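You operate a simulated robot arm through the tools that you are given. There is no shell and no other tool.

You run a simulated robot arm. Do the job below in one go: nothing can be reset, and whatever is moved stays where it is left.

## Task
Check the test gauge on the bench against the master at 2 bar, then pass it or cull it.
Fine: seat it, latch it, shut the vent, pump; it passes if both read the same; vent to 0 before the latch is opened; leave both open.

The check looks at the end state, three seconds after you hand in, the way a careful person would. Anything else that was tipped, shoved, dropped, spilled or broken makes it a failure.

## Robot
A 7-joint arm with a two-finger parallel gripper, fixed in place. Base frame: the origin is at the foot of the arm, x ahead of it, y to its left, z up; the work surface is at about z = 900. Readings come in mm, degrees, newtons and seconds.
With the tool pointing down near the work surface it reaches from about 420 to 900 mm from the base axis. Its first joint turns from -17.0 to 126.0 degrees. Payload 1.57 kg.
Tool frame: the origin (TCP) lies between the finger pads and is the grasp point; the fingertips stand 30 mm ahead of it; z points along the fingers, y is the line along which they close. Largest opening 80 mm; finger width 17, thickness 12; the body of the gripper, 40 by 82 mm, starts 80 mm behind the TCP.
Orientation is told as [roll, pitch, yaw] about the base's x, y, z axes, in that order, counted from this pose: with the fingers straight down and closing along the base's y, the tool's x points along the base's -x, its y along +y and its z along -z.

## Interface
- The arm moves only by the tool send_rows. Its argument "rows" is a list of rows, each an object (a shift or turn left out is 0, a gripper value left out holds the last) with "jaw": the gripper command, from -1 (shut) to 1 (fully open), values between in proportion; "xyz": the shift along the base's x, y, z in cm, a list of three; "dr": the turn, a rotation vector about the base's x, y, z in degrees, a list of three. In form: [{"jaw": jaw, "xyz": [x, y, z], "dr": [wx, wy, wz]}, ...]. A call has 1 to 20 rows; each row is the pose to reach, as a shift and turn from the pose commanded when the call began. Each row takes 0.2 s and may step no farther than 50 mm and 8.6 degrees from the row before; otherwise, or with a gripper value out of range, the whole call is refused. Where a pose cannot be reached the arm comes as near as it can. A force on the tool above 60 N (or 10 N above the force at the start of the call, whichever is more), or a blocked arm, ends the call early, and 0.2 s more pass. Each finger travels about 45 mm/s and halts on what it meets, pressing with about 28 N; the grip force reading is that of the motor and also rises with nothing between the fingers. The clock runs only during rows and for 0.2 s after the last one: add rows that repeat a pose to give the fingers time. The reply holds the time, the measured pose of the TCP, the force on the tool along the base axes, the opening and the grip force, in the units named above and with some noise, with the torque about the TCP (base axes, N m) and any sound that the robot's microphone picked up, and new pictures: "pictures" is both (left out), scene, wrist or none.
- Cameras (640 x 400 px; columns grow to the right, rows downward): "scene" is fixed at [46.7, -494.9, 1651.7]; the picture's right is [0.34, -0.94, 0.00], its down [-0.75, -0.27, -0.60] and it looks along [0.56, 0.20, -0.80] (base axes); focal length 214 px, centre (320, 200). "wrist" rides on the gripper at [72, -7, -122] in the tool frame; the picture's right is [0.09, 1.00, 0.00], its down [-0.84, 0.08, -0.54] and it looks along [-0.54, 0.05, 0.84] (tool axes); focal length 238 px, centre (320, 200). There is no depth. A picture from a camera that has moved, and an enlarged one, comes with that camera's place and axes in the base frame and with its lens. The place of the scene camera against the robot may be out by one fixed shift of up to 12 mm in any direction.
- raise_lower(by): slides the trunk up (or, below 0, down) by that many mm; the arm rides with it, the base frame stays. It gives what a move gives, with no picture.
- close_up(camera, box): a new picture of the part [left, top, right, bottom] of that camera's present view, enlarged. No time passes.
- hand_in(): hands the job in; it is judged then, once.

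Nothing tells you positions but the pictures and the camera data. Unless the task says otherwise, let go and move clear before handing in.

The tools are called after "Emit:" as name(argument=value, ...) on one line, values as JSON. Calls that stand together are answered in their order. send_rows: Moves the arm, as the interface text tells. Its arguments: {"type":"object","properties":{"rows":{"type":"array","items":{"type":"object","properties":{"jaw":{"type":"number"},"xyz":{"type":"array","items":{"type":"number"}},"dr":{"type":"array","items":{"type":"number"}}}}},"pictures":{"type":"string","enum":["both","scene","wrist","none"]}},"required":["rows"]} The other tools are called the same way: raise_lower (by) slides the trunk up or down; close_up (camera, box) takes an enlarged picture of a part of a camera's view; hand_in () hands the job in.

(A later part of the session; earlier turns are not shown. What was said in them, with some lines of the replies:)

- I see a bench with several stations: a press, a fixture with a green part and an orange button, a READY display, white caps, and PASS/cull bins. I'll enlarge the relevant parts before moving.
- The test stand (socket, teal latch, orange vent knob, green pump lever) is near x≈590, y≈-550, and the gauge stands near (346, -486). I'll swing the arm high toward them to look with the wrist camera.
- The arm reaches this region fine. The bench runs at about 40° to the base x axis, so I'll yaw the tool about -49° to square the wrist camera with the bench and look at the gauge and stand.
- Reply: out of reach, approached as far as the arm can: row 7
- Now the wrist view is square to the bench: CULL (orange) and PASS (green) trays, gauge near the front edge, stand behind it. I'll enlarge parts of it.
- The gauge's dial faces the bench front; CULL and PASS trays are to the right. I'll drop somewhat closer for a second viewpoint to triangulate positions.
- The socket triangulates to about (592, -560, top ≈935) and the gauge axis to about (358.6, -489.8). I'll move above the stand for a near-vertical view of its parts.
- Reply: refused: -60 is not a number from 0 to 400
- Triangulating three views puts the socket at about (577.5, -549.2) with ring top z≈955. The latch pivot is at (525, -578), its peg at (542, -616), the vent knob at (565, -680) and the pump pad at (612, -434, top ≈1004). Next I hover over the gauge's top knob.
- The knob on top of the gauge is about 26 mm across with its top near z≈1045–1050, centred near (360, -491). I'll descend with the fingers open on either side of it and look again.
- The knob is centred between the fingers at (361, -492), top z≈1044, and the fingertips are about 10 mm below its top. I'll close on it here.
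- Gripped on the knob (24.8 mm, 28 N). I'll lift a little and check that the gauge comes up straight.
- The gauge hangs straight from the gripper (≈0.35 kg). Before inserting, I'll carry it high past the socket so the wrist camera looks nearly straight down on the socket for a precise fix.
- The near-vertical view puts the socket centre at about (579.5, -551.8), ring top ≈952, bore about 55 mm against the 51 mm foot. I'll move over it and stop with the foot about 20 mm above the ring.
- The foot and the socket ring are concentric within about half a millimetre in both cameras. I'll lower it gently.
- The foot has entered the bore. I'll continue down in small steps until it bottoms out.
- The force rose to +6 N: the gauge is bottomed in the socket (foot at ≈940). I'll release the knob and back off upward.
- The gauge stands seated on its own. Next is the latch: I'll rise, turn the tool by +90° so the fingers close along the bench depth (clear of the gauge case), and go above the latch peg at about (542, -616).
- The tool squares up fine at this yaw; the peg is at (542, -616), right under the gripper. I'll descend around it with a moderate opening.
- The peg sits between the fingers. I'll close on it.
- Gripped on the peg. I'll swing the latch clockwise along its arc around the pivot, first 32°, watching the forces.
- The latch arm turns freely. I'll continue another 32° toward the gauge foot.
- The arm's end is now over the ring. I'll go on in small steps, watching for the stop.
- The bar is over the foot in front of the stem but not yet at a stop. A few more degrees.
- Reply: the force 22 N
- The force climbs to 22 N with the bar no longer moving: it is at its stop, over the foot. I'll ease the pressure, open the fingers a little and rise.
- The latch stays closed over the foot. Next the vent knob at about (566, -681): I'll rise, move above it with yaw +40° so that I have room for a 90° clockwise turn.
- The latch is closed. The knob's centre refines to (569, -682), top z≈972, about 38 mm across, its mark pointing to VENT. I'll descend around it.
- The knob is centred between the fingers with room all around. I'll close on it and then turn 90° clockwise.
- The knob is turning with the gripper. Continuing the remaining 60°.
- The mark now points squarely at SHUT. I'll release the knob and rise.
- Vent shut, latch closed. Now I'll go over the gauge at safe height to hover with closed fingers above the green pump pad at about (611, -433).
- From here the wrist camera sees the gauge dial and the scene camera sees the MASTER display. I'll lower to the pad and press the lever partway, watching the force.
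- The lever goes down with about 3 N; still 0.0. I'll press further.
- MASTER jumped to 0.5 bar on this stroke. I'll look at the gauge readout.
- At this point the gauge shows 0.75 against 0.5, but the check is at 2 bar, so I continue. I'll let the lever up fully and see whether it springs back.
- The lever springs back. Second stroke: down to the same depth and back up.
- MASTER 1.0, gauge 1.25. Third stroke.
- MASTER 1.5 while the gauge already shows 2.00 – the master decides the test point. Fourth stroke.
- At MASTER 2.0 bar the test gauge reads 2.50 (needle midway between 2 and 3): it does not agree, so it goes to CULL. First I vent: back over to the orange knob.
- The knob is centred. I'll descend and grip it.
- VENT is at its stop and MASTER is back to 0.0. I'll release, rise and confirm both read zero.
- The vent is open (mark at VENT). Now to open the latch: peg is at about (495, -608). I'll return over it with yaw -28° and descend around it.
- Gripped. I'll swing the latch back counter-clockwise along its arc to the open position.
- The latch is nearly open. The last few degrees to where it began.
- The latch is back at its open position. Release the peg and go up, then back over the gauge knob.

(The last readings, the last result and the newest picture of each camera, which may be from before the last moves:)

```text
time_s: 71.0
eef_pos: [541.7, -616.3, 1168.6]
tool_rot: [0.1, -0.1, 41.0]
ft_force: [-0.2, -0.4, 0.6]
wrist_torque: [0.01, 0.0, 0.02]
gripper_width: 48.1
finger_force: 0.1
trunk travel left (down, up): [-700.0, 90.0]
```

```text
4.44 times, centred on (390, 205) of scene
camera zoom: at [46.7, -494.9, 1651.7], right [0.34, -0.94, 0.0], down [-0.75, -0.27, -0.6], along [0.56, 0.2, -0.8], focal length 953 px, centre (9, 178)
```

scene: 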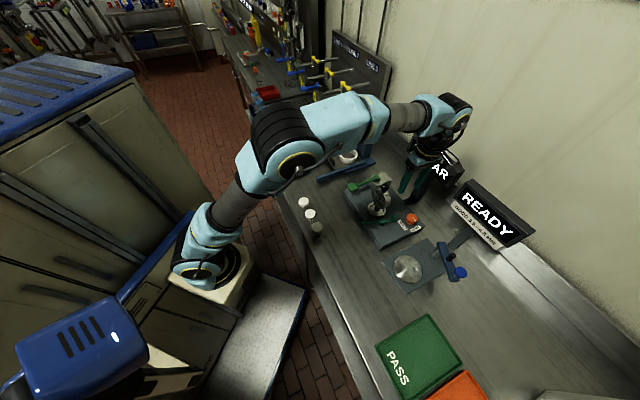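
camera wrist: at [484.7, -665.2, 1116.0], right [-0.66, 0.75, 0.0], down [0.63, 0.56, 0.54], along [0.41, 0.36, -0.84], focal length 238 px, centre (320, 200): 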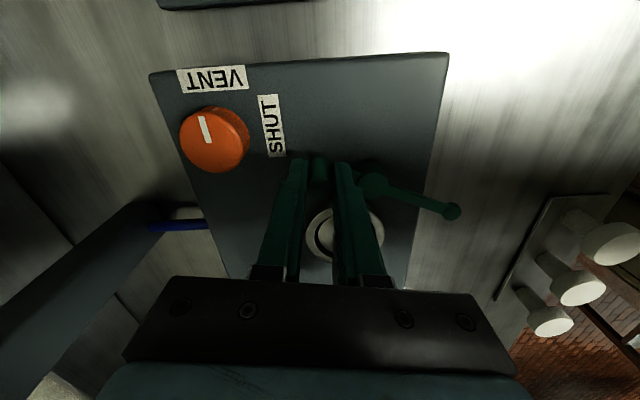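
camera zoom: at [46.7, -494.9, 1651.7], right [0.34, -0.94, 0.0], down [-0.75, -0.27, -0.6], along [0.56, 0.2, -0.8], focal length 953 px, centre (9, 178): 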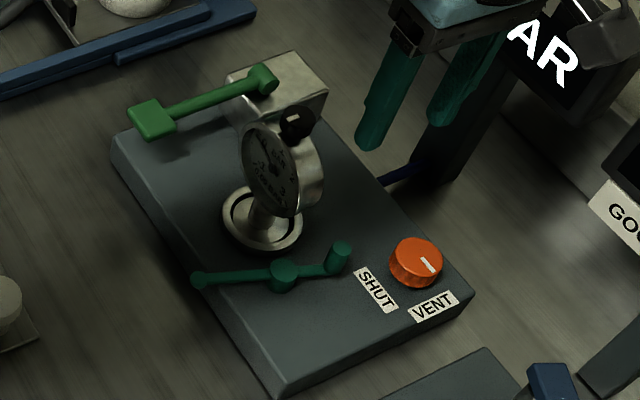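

Latch and vent are both open as at the start. Now back above the gauge knob with the tool squared.

Emit:
send_rows(rows=[{"jaw": 1, "xyz": [0.35, 0.6, 0], "dr": [0, 0, -7.9]}, {"xyz": [0.7, 1.2, 0], "dr": [0, 0, -15.8]}, {"xyz": [1.05, 1.8, 0], "dr": [0, 0, -23.7]}, {"xyz": [1.4, 2.4, 0], "dr": [0, 0, -31.6]}, {"xyz": [1.75, 3.0, 0], "dr": [0, 0, -39.5]}, {"xyz": [2.1, 3.6, 0], "dr": [0, 0, -47.4]}, {"xyz": [2.45, 4.2, 0], "dr": [0, 0, -55.3]}, {"xyz": [2.8, 4.8, 0], "dr": [0, 0, -63.2]}, {"xyz": [3.15, 5.4, 0], "dr": [0, 0, -71.1]}, {"xyz": [3.5, 6.0, 0], "dr": [0, 0, -79]}, {"xyz": [3.8, 6.45, 0], "dr": [0, 0, -86]}, {"xyz": [3.8, 6.45, -1.5], "dr": [0, 0, -86]}, {"xyz": [3.8, 6.45, -1.5], "dr": [0, 0, -86]}], pictures="wrist")

Emit:
close_up(camera="wrist", box=[240, 60, 400, 200])

```text
time_s: 73.8
eef_pos: [581.0, -550.5, 1154.0]
tool_rot: [0.0, 0.0, -45.0]
ft_force: [0.6, 0.2, 1.0]
wrist_torque: [0.01, 0.01, -0.01]
gripper_width: 79.8
finger_force: 0.0
trunk travel left (down, up): [-700.0, 90.0]
camera wrist: at [525.1, -504.9, 1276.4], right [0.64, 0.77, 0.0], down [0.65, -0.54, 0.54], along [0.42, -0.35, -0.84], focal length 238 px, centre (320, 200)
```

wrist: 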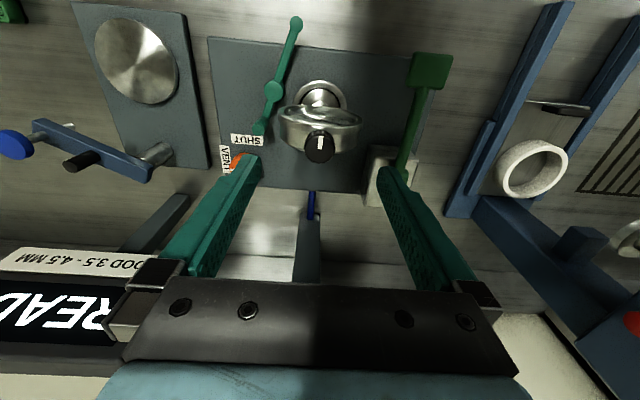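

```text
2.86 times, centred on (320, 130) of wrist
camera zoom: at [525.1, -504.9, 1276.4], right [0.64, 0.77, 0.0], down [0.65, -0.54, 0.54], along [0.42, -0.35, -0.84], focal length 681 px, centre (320, 400)
```

zoom: 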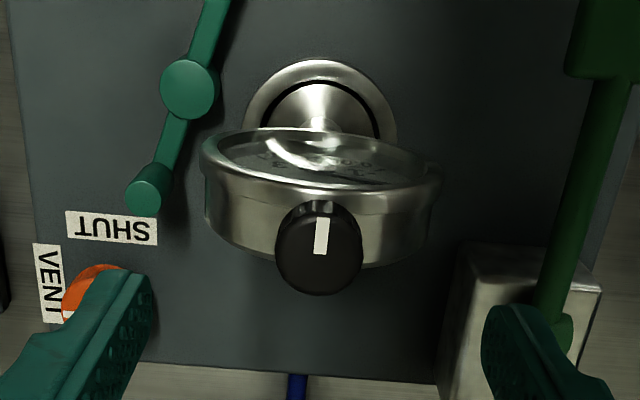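

Knob is centred under the gripper. I'll descend to the former grip height and close.

Emit:
send_rows(rows=[{"jaw": 1, "xyz": [-0.05, 0, -2.5]}, {"xyz": [-0.05, 0, -4.3]}, {"xyz": [-0.05, 0, -4.95]}, {"xyz": [-0.05, 0, -4.95]}, {"jaw": -1, "xyz": [-0.05, 0, -4.95]}, {"jaw": -1, "xyz": [-0.05, 0, -4.95]}, {"jaw": -1, "xyz": [-0.05, 0, -4.95]}, {"jaw": -1, "xyz": [-0.05, 0, -4.95]}, {"jaw": -1, "xyz": [-0.05, 0, -4.95]}, {"jaw": -1, "xyz": [-0.05, 0, -4.95]}], pictures="both")

Emit:
close_up(camera="wrist", box=[240, 80, 400, 220])

Emit:
close_up(camera="scene", box=[340, 120, 480, 250])

```text
time_s: 76.0
eef_pos: [579.4, -551.1, 1105.5]
tool_rot: [0.0, 0.0, -44.9]
ft_force: [-0.1, 0.9, -0.3]
wrist_torque: [0.01, -0.05, 0.01]
gripper_width: 24.9
finger_force: 28.2
trunk travel left (down, up): [-700.0, 90.0]
camera wrist: at [524.6, -504.9, 1226.8], right [0.64, 0.77, 0.0], down [0.65, -0.54, 0.54], along [0.42, -0.35, -0.84], focal length 238 px, centre (320, 200)
```

scene: 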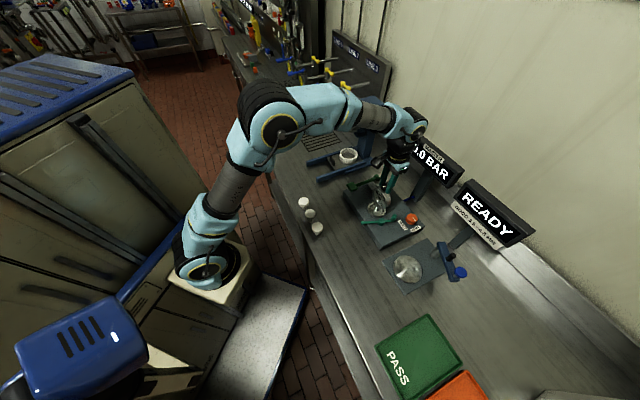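
wrist: 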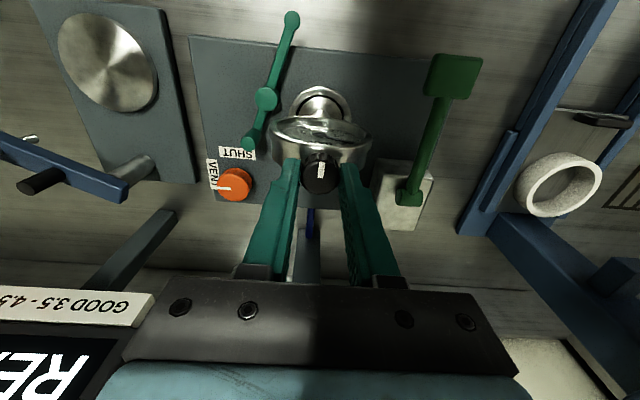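

```text
2.86 times, centred on (320, 150) of wrist
camera zoom: at [524.6, -504.9, 1226.8], right [0.64, 0.77, 0.0], down [0.65, -0.54, 0.54], along [0.42, -0.35, -0.84], focal length 681 px, centre (320, 343)
```

zoom: 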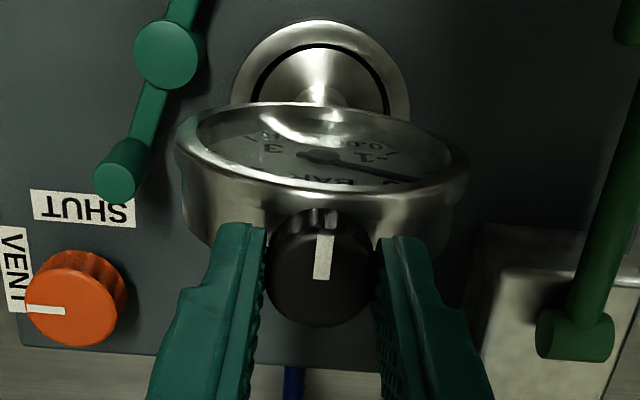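

```text
3.08 times, centred on (410, 185) of scene
camera zoom: at [46.7, -494.9, 1651.7], right [0.34, -0.94, 0.0], down [-0.75, -0.27, -0.6], along [0.56, 0.2, -0.8], focal length 660 px, centre (43, 246)
```

zoom: 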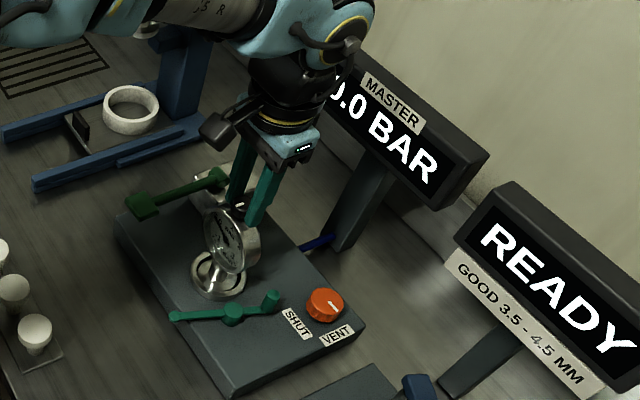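

MASTER shows 0.0, latch and vent open, knob gripped. I'll lift the gauge straight out of the socket.

Emit:
send_rows(rows=[{"jaw": -1, "xyz": [0, 0, 0.5]}, {"xyz": [0, 0, 1.5]}, {"xyz": [0, 0, 3.0]}, {"xyz": [0, 0, 5.5]}, {"xyz": [0, 0, 8.5]}, {"xyz": [0, 0, 12.0]}, {"xyz": [0, 0, 12.0]}], pictures="both")

Emit:
close_up(camera="scene", box=[340, 140, 440, 250])

```text
time_s: 77.6
eef_pos: [580.1, -551.4, 1224.1]
tool_rot: [0.0, 0.0, -44.9]
ft_force: [0.4, -0.7, -2.7]
wrist_torque: [-0.05, -0.02, 0.0]
gripper_width: 25.1
finger_force: 28.4
trunk travel left (down, up): [-700.0, 90.0]
camera wrist: at [524.6, -505.6, 1346.2], right [0.64, 0.77, 0.0], down [0.65, -0.54, 0.54], along [0.42, -0.35, -0.84], focal length 238 px, centre (320, 200)
```

scene: 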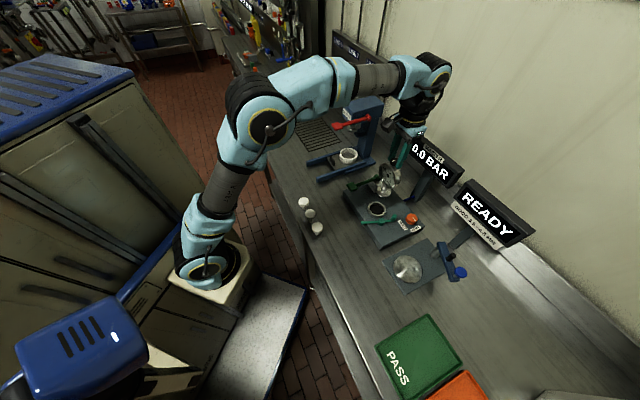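
wrist: 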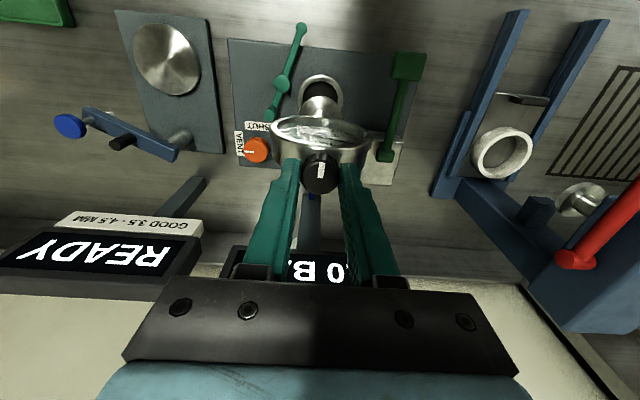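

```text
3.64 times, centred on (390, 195) of scene
camera zoom: at [46.7, -494.9, 1651.7], right [0.34, -0.94, 0.0], down [-0.75, -0.27, -0.6], along [0.56, 0.2, -0.8], focal length 780 px, centre (66, 218)
```

zoom: 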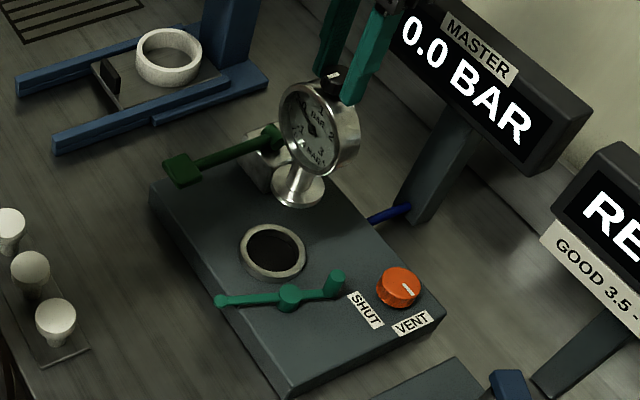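

The gauge is out and hangs straight. I'll carry it back toward the bench front and then along the bench toward the CULL tray at about (42, -834), stopping partway for a look.

Emit:
send_rows(rows=[{"jaw": -1, "xyz": [-3.9, 0.55, 0]}, {"xyz": [-7.9, 1.1, 0]}, {"xyz": [-11.9, 1.7, 0]}, {"xyz": [-15.8, 2.25, 0]}, {"xyz": [-19.8, 2.8, 0]}, {"xyz": [-22.9, 0.0, 0]}, {"xyz": [-26.0, -2.85, 0]}, {"xyz": [-29.1, -5.7, 0]}, {"xyz": [-32.2, -8.5, 0]}, {"xyz": [-35.2, -11.3, 0]}, {"xyz": [-38.3, -14.1, 0]}, {"xyz": [-38.3, -14.1, 0]}], pictures="both")

```text
time_s: 80.2
eef_pos: [196.3, -692.2, 1223.8]
tool_rot: [-0.1, 0.0, -45.0]
ft_force: [0.3, 0.3, -3.1]
wrist_torque: [0.03, -0.03, 0.01]
gripper_width: 25.0
finger_force: 28.6
trunk travel left (down, up): [-700.0, 90.0]
camera wrist: at [140.5, -645.6, 1345.8], right [0.64, 0.77, 0.0], down [0.65, -0.54, 0.54], along [0.42, -0.35, -0.84], focal length 238 px, centre (320, 200)
```

scene: 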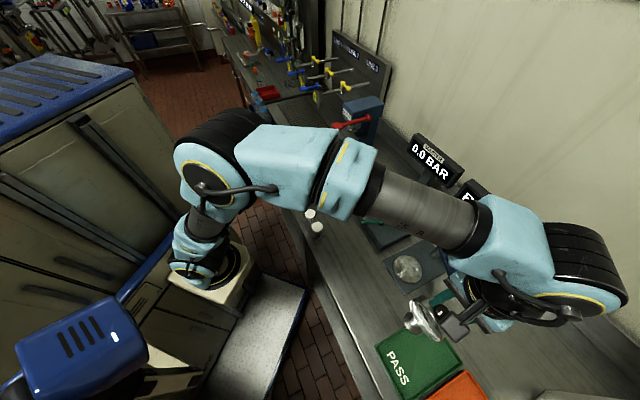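
wrist: 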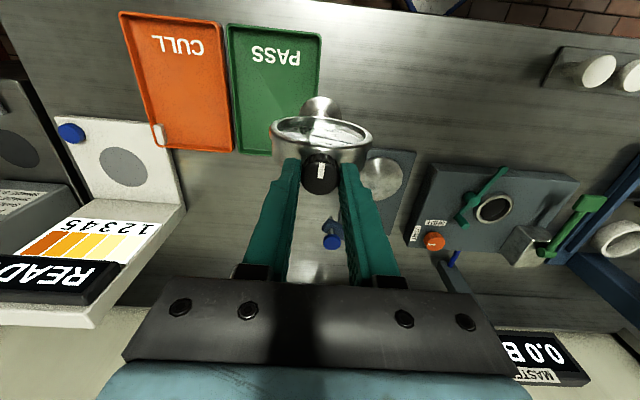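

The CULL tray's centre comes out at about (46, -861); a lone white part lies in its far corner. I'll bring the gauge over the nearer middle of the tray, about (35, -841).

Emit:
send_rows(rows=[{"jaw": -1, "xyz": [-2.7, -2.5, 0]}, {"xyz": [-5.4, -5.0, 0]}, {"xyz": [-8.0, -7.5, 0]}, {"xyz": [-10.7, -10.0, 0]}, {"xyz": [-13.4, -12.4, 0]}, {"xyz": [-16.1, -14.93, 0]}, {"xyz": [-16.1, -14.93, 0]}], pictures="both")

Emit:
close_up(camera="wrist", box=[200, 20, 460, 200])

```text
time_s: 81.8
eef_pos: [39.0, -813.3, 1216.1]
tool_rot: [0.0, -0.1, -45.0]
ft_force: [0.6, 0.1, -2.3]
wrist_torque: [-0.04, -0.01, -0.01]
gripper_width: 25.0
finger_force: 28.3
out of reach, approached as far as the arm can: row 6, 7
trunk travel left (down, up): [-700.0, 90.0]
camera wrist: at [-16.6, -767.5, 1339.0], right [0.64, 0.77, 0.0], down [0.65, -0.54, 0.54], along [0.42, -0.35, -0.84], focal length 238 px, centre (320, 200)
```

scene: 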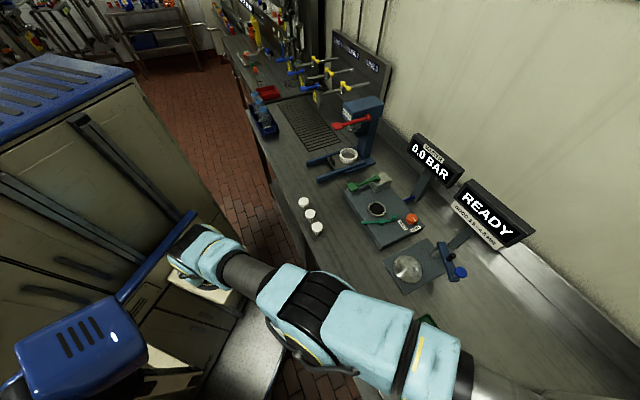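
wrist: 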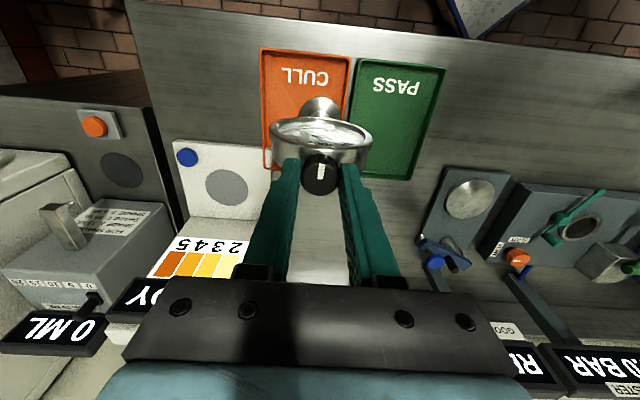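

```text
2.22 times, centred on (330, 110) of wrist
camera zoom: at [-16.6, -767.5, 1339.0], right [0.64, 0.77, 0.0], down [0.65, -0.54, 0.54], along [0.42, -0.35, -0.84], focal length 530 px, centre (298, 400)
```

zoom: 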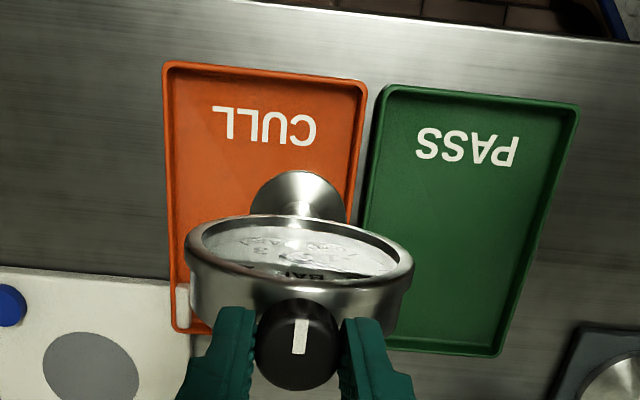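

At this height the reach ends at (39, -813), which is already above the tray. I'll lower toward it, still well above the rim, where the reach is longer.

Emit:
send_rows(rows=[{"jaw": -1, "xyz": [0, 0, -3]}, {"xyz": [0, 0, -6.5]}, {"xyz": [0, 0, -9.5]}, {"xyz": [-0.4, -0.8, -10.5]}, {"xyz": [-1.1, -2.1, -10.5]}, {"xyz": [-1.1, -2.1, -10.5]}], pictures="both")

Emit:
close_up(camera="wrist", box=[200, 20, 460, 200])

```text
time_s: 83.2
eef_pos: [28.6, -837.5, 1110.5]
tool_rot: [0.0, 0.0, -45.0]
ft_force: [0.1, 1.2, -3.1]
wrist_torque: [0.01, 0.01, 0.0]
gripper_width: 25.1
finger_force: 28.0
trunk travel left (down, up): [-700.0, 90.0]
camera wrist: at [-26.4, -790.2, 1233.6], right [0.64, 0.77, 0.0], down [0.65, -0.54, 0.54], along [0.42, -0.35, -0.84], focal length 238 px, centre (320, 200)
```

scene: 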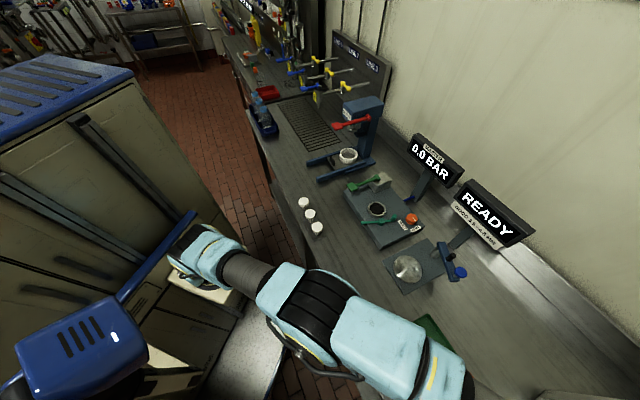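
wrist: 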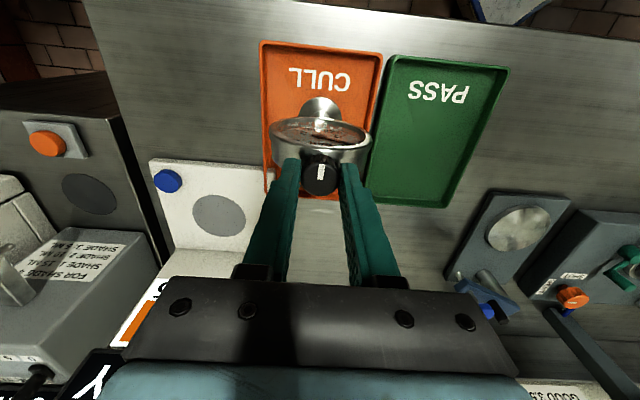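

```text
2.22 times, centred on (330, 110) of wrist
camera zoom: at [-26.4, -790.2, 1233.6], right [0.64, 0.77, 0.0], down [0.65, -0.54, 0.54], along [0.42, -0.35, -0.84], focal length 530 px, centre (298, 400)
```

zoom: 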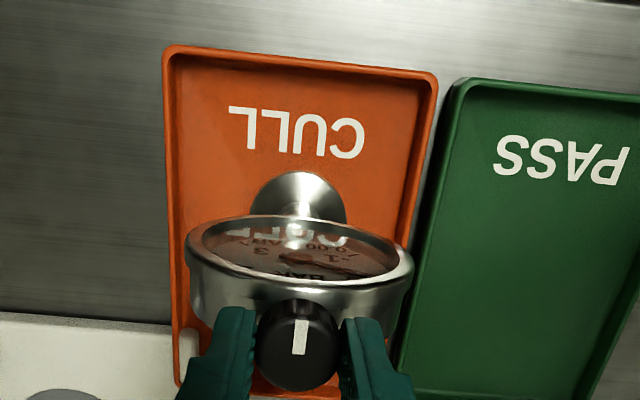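

The gauge hangs over the middle of the CULL tray, well away from the white part. I'll lower it to just above the tray floor.

Emit:
send_rows(rows=[{"jaw": -1, "xyz": [0, 0, -1.5]}, {"xyz": [0, 0, -2.6]}, {"xyz": [0, 0, -3.2]}, {"xyz": [0, 0, -3.2]}], pictures="none")

Emit:
close_up(camera="wrist", box=[200, 20, 460, 200])

```text
time_s: 84.2
eef_pos: [29.6, -835.1, 1079.1]
tool_rot: [0.0, -0.1, -45.0]
ft_force: [0.1, -0.7, -2.9]
wrist_torque: [-0.05, 0.01, 0.0]
gripper_width: 24.9
finger_force: 27.6
trunk travel left (down, up): [-700.0, 90.0]
```

```text
2.22 times, centred on (330, 110) of wrist
camera zoom: at [-26.2, -790.0, 1201.4], right [0.64, 0.77, 0.0], down [0.65, -0.54, 0.54], along [0.42, -0.35, -0.84], focal length 530 px, centre (298, 400)
```

zoom: 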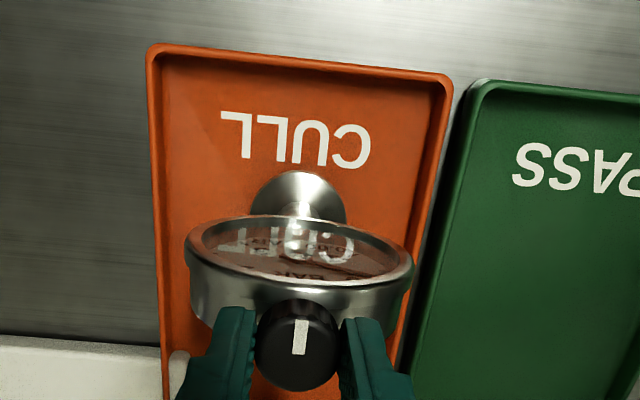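

Emit:
send_rows(rows=[{"jaw": -1, "xyz": [0, 0, -0.2]}, {"xyz": [0, 0, -0.4]}, {"xyz": [0, 0, -0.6]}, {"xyz": [0, 0, -0.6]}], pictures="none")

```text
time_s: 85.2
eef_pos: [28.8, -836.4, 1074.1]
tool_rot: [0.0, 0.0, -45.0]
ft_force: [0.0, 0.4, -2.6]
wrist_torque: [-0.01, 0.01, 0.03]
gripper_width: 25.2
finger_force: 28.2
trunk travel left (down, up): [-700.0, 90.0]
```

Emit:
send_rows(rows=[{"jaw": -1, "xyz": [0, 0, -0.15]}, {"xyz": [0, 0, -0.3]}, {"xyz": [0, 0, -0.3]}], pictures="none")

```text
time_s: 86.0
eef_pos: [29.0, -836.3, 1070.9]
tool_rot: [0.0, 0.0, -45.1]
ft_force: [0.1, 0.0, -3.5]
wrist_torque: [0.0, 0.02, -0.02]
gripper_width: 25.0
finger_force: 28.4
trunk travel left (down, up): [-700.0, 90.0]
```

Emit:
send_rows(rows=[{"jaw": -1, "xyz": [0, 0, -0.1]}, {"xyz": [0, 0, -0.2]}, {"xyz": [0, 0, -0.2]}], pictures="none")

```text
time_s: 86.8
eef_pos: [28.8, -836.3, 1069.9]
tool_rot: [-0.1, 0.0, -44.9]
ft_force: [-0.6, -0.1, 6.9]
wrist_torque: [0.09, -0.01, -0.01]
gripper_width: 25.2
finger_force: 28.1
trunk travel left (down, up): [-700.0, 90.0]
```

Contact with the tray floor (+7 N). I'll look once, then release.

Emit:
send_rows(rows=[{"jaw": -1, "xyz": [0, 0, 0.05]}, {"jaw": 0.2, "xyz": [0, 0, 0.05]}, {"jaw": 1, "xyz": [0, 0, 0.05]}, {"jaw": 1, "xyz": [0, 0, 0.05]}, {"jaw": 1, "xyz": [0, 0, 0.05]}, {"jaw": 1, "xyz": [0, 0, 0.05]}], pictures="wrist")

Emit:
close_up(camera="wrist", box=[200, 20, 460, 200])

```text
time_s: 88.2
eef_pos: [30.1, -835.9, 1068.8]
tool_rot: [0.0, 0.0, -44.9]
ft_force: [-0.6, -0.2, 0.1]
wrist_torque: [0.0, 0.03, 0.01]
gripper_width: 80.1
finger_force: 0.0
trunk travel left (down, up): [-700.0, 90.0]
camera wrist: at [-26.4, -789.5, 1191.2], right [0.64, 0.77, 0.0], down [0.65, -0.54, 0.54], along [0.42, -0.35, -0.84], focal length 238 px, centre (320, 200)
```

wrist: 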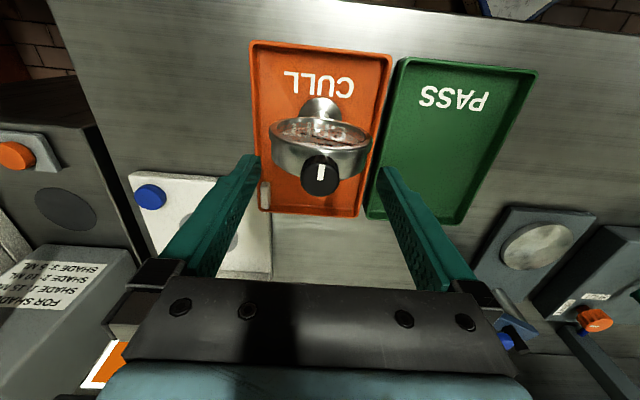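

```text
2.22 times, centred on (330, 110) of wrist
camera zoom: at [-26.4, -789.5, 1191.2], right [0.64, 0.77, 0.0], down [0.65, -0.54, 0.54], along [0.42, -0.35, -0.84], focal length 530 px, centre (298, 400)
```

zoom: 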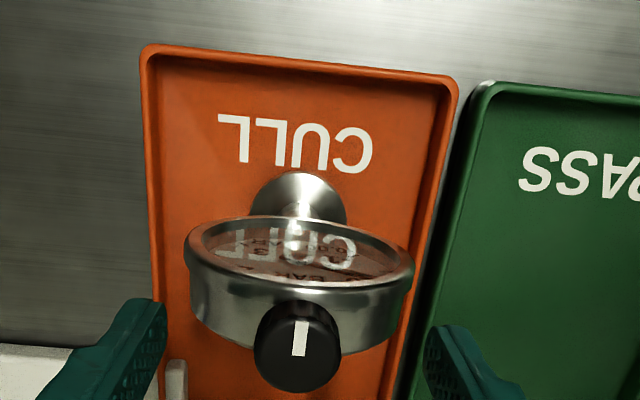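

The gauge stands upright in the CULL tray. I'll rise straight up clear of it, then back away.

Emit:
send_rows(rows=[{"jaw": 1, "xyz": [0, 0, 2]}, {"xyz": [0, 0, 4.5]}, {"xyz": [0, 0, 7]}, {"xyz": [0.3, 1.2, 8.5]}, {"xyz": [2, 4.5, 10]}, {"xyz": [4.5, 8, 11]}, {"xyz": [7.5, 11, 12]}, {"xyz": [10.5, 14, 13]}, {"xyz": [13.5, 17, 14]}, {"xyz": [13.5, 17, 14]}], pictures="both")

Emit:
close_up(camera="scene", box=[340, 120, 480, 250])

Emit:
close_up(camera="wrist", box=[60, 0, 320, 170])

```text
time_s: 90.4
eef_pos: [165.6, -666.0, 1210.3]
tool_rot: [0.0, 0.0, -45.0]
ft_force: [0.1, 0.0, -0.1]
wrist_torque: [0.02, -0.02, 0.0]
gripper_width: 80.0
finger_force: 0.0
trunk travel left (down, up): [-700.0, 90.0]
camera wrist: at [109.9, -619.5, 1331.8], right [0.64, 0.77, 0.0], down [0.65, -0.54, 0.54], along [0.42, -0.35, -0.84], focal length 238 px, centre (320, 200)
```

scene: 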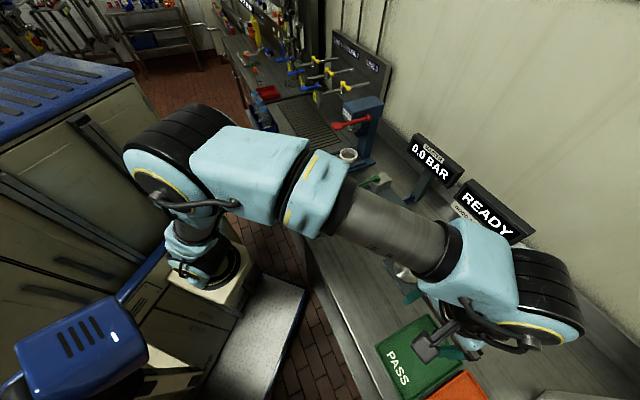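
wrist: 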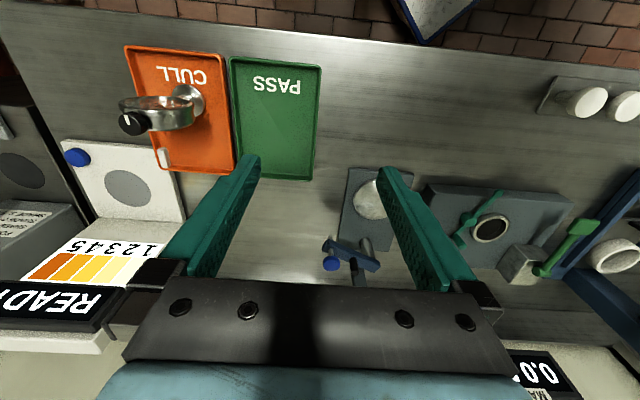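

```text
3.08 times, centred on (410, 185) of scene
camera zoom: at [46.7, -494.9, 1651.7], right [0.34, -0.94, 0.0], down [-0.75, -0.27, -0.6], along [0.56, 0.2, -0.8], focal length 660 px, centre (43, 246)
```

zoom: 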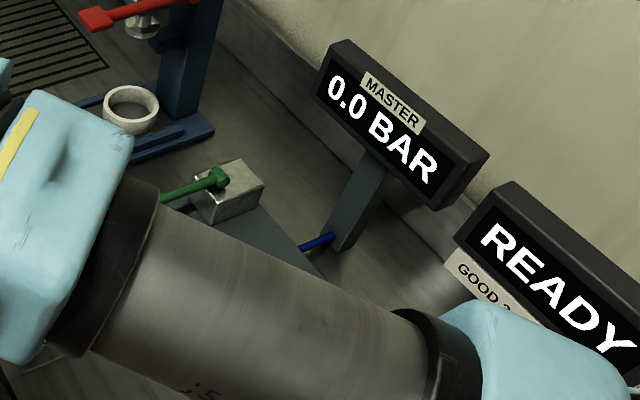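

```text
2.35 times, centred on (190, 85) of wrist
camera zoom: at [109.9, -619.5, 1331.8], right [0.64, 0.77, 0.0], down [0.65, -0.54, 0.54], along [0.42, -0.35, -0.84], focal length 561 px, centre (626, 471)
```

zoom: 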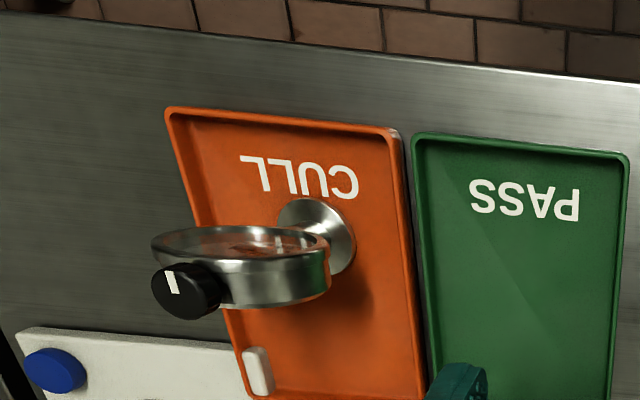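

The gauge stands upright inside CULL, the white part untouched. I'll move the arm back out of the way for a final check of the stand.

Emit:
send_rows(rows=[{"jaw": 1, "xyz": [3, 3.5, 0]}, {"xyz": [6, 7, 0.5]}, {"xyz": [9, 10.5, 1]}, {"xyz": [12, 14, 1.5]}, {"xyz": [15, 17.5, 2]}, {"xyz": [18, 21, 2]}, {"xyz": [21, 24.5, 2]}, {"xyz": [24, 28, 2]}, {"xyz": [27, 31.5, 2]}, {"xyz": [30, 35, 2]}, {"xyz": [30, 35, 2]}], pictures="both")

Emit:
close_up(camera="scene", box=[340, 120, 480, 250])

Emit:
close_up(camera="scene", box=[360, 300, 560, 400])

```text
time_s: 92.8
eef_pos: [465.0, -315.9, 1230.2]
tool_rot: [0.0, 0.1, -45.0]
ft_force: [0.2, 0.2, 0.2]
wrist_torque: [0.01, -0.07, 0.0]
gripper_width: 79.8
finger_force: 0.1
trunk travel left (down, up): [-700.0, 90.0]
camera wrist: at [409.2, -268.6, 1351.7], right [0.64, 0.77, 0.0], down [0.65, -0.54, 0.54], along [0.42, -0.35, -0.84], focal length 238 px, centre (320, 200)
```

scene: 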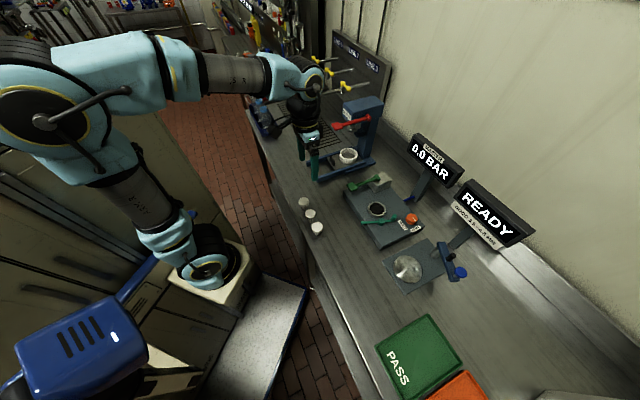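
wrist: 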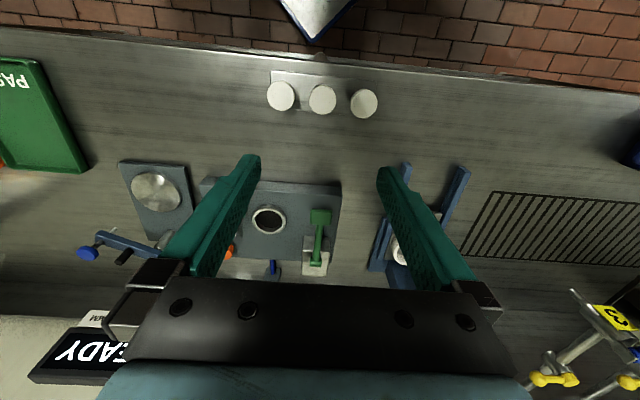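

```text
3.08 times, centred on (410, 185) of scene
camera zoom: at [46.7, -494.9, 1651.7], right [0.34, -0.94, 0.0], down [-0.75, -0.27, -0.6], along [0.56, 0.2, -0.8], focal length 660 px, centre (43, 246)
```

zoom: 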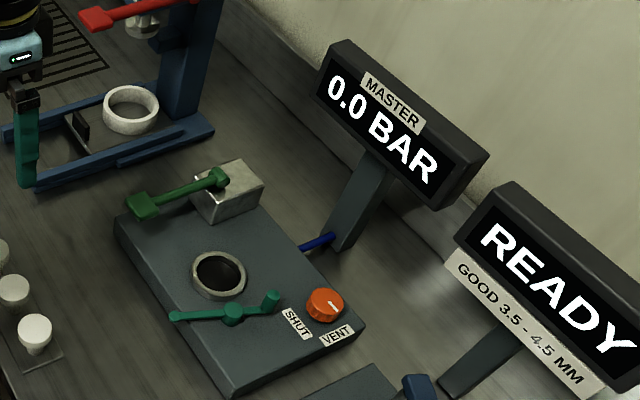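

```text
3.20 times, centred on (460, 350) of scene
camera zoom: at [46.7, -494.9, 1651.7], right [0.34, -0.94, 0.0], down [-0.75, -0.27, -0.6], along [0.56, 0.2, -0.8], focal length 686 px, centre (-128, -280)
```

zoom: 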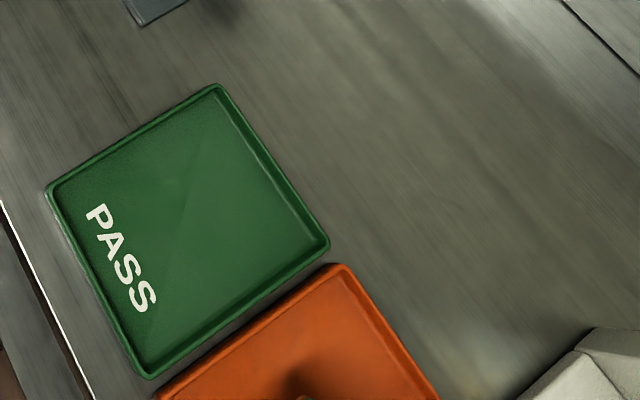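

The final check matches what the task asked for. MASTER reads 0.0, the vent points at VENT, and the latch is open. The pump lever is up, the socket is empty, and the gauge stands upright in CULL because it read 2.50 at 2.0 bar. Nothing else looks moved and the arm is clear, so I'm handing in.

Emit:
hand_in()

```text
The job is handed in.
```

I culled the test gauge: it read 2.50 bar when the master read 2.0 bar. The job is handed in; I haven't seen how it was judged.

- **Check:** I seated and latched the gauge, shut the vent and pumped four strokes. The gauge read high at every step: 0.75 at 0.5 bar, 1.25 at 1.0, 2.00 at 1.5 and 2.50 at 2.0.
- **Venting:** I vented first, and the master was back at 0.0 before I opened the latch.
- **End state:** The gauge stands upright in the CULL tray. The vent and latch are both open and the socket is empty. The white part already in the tray was not touched, and I saw nothing else moved.
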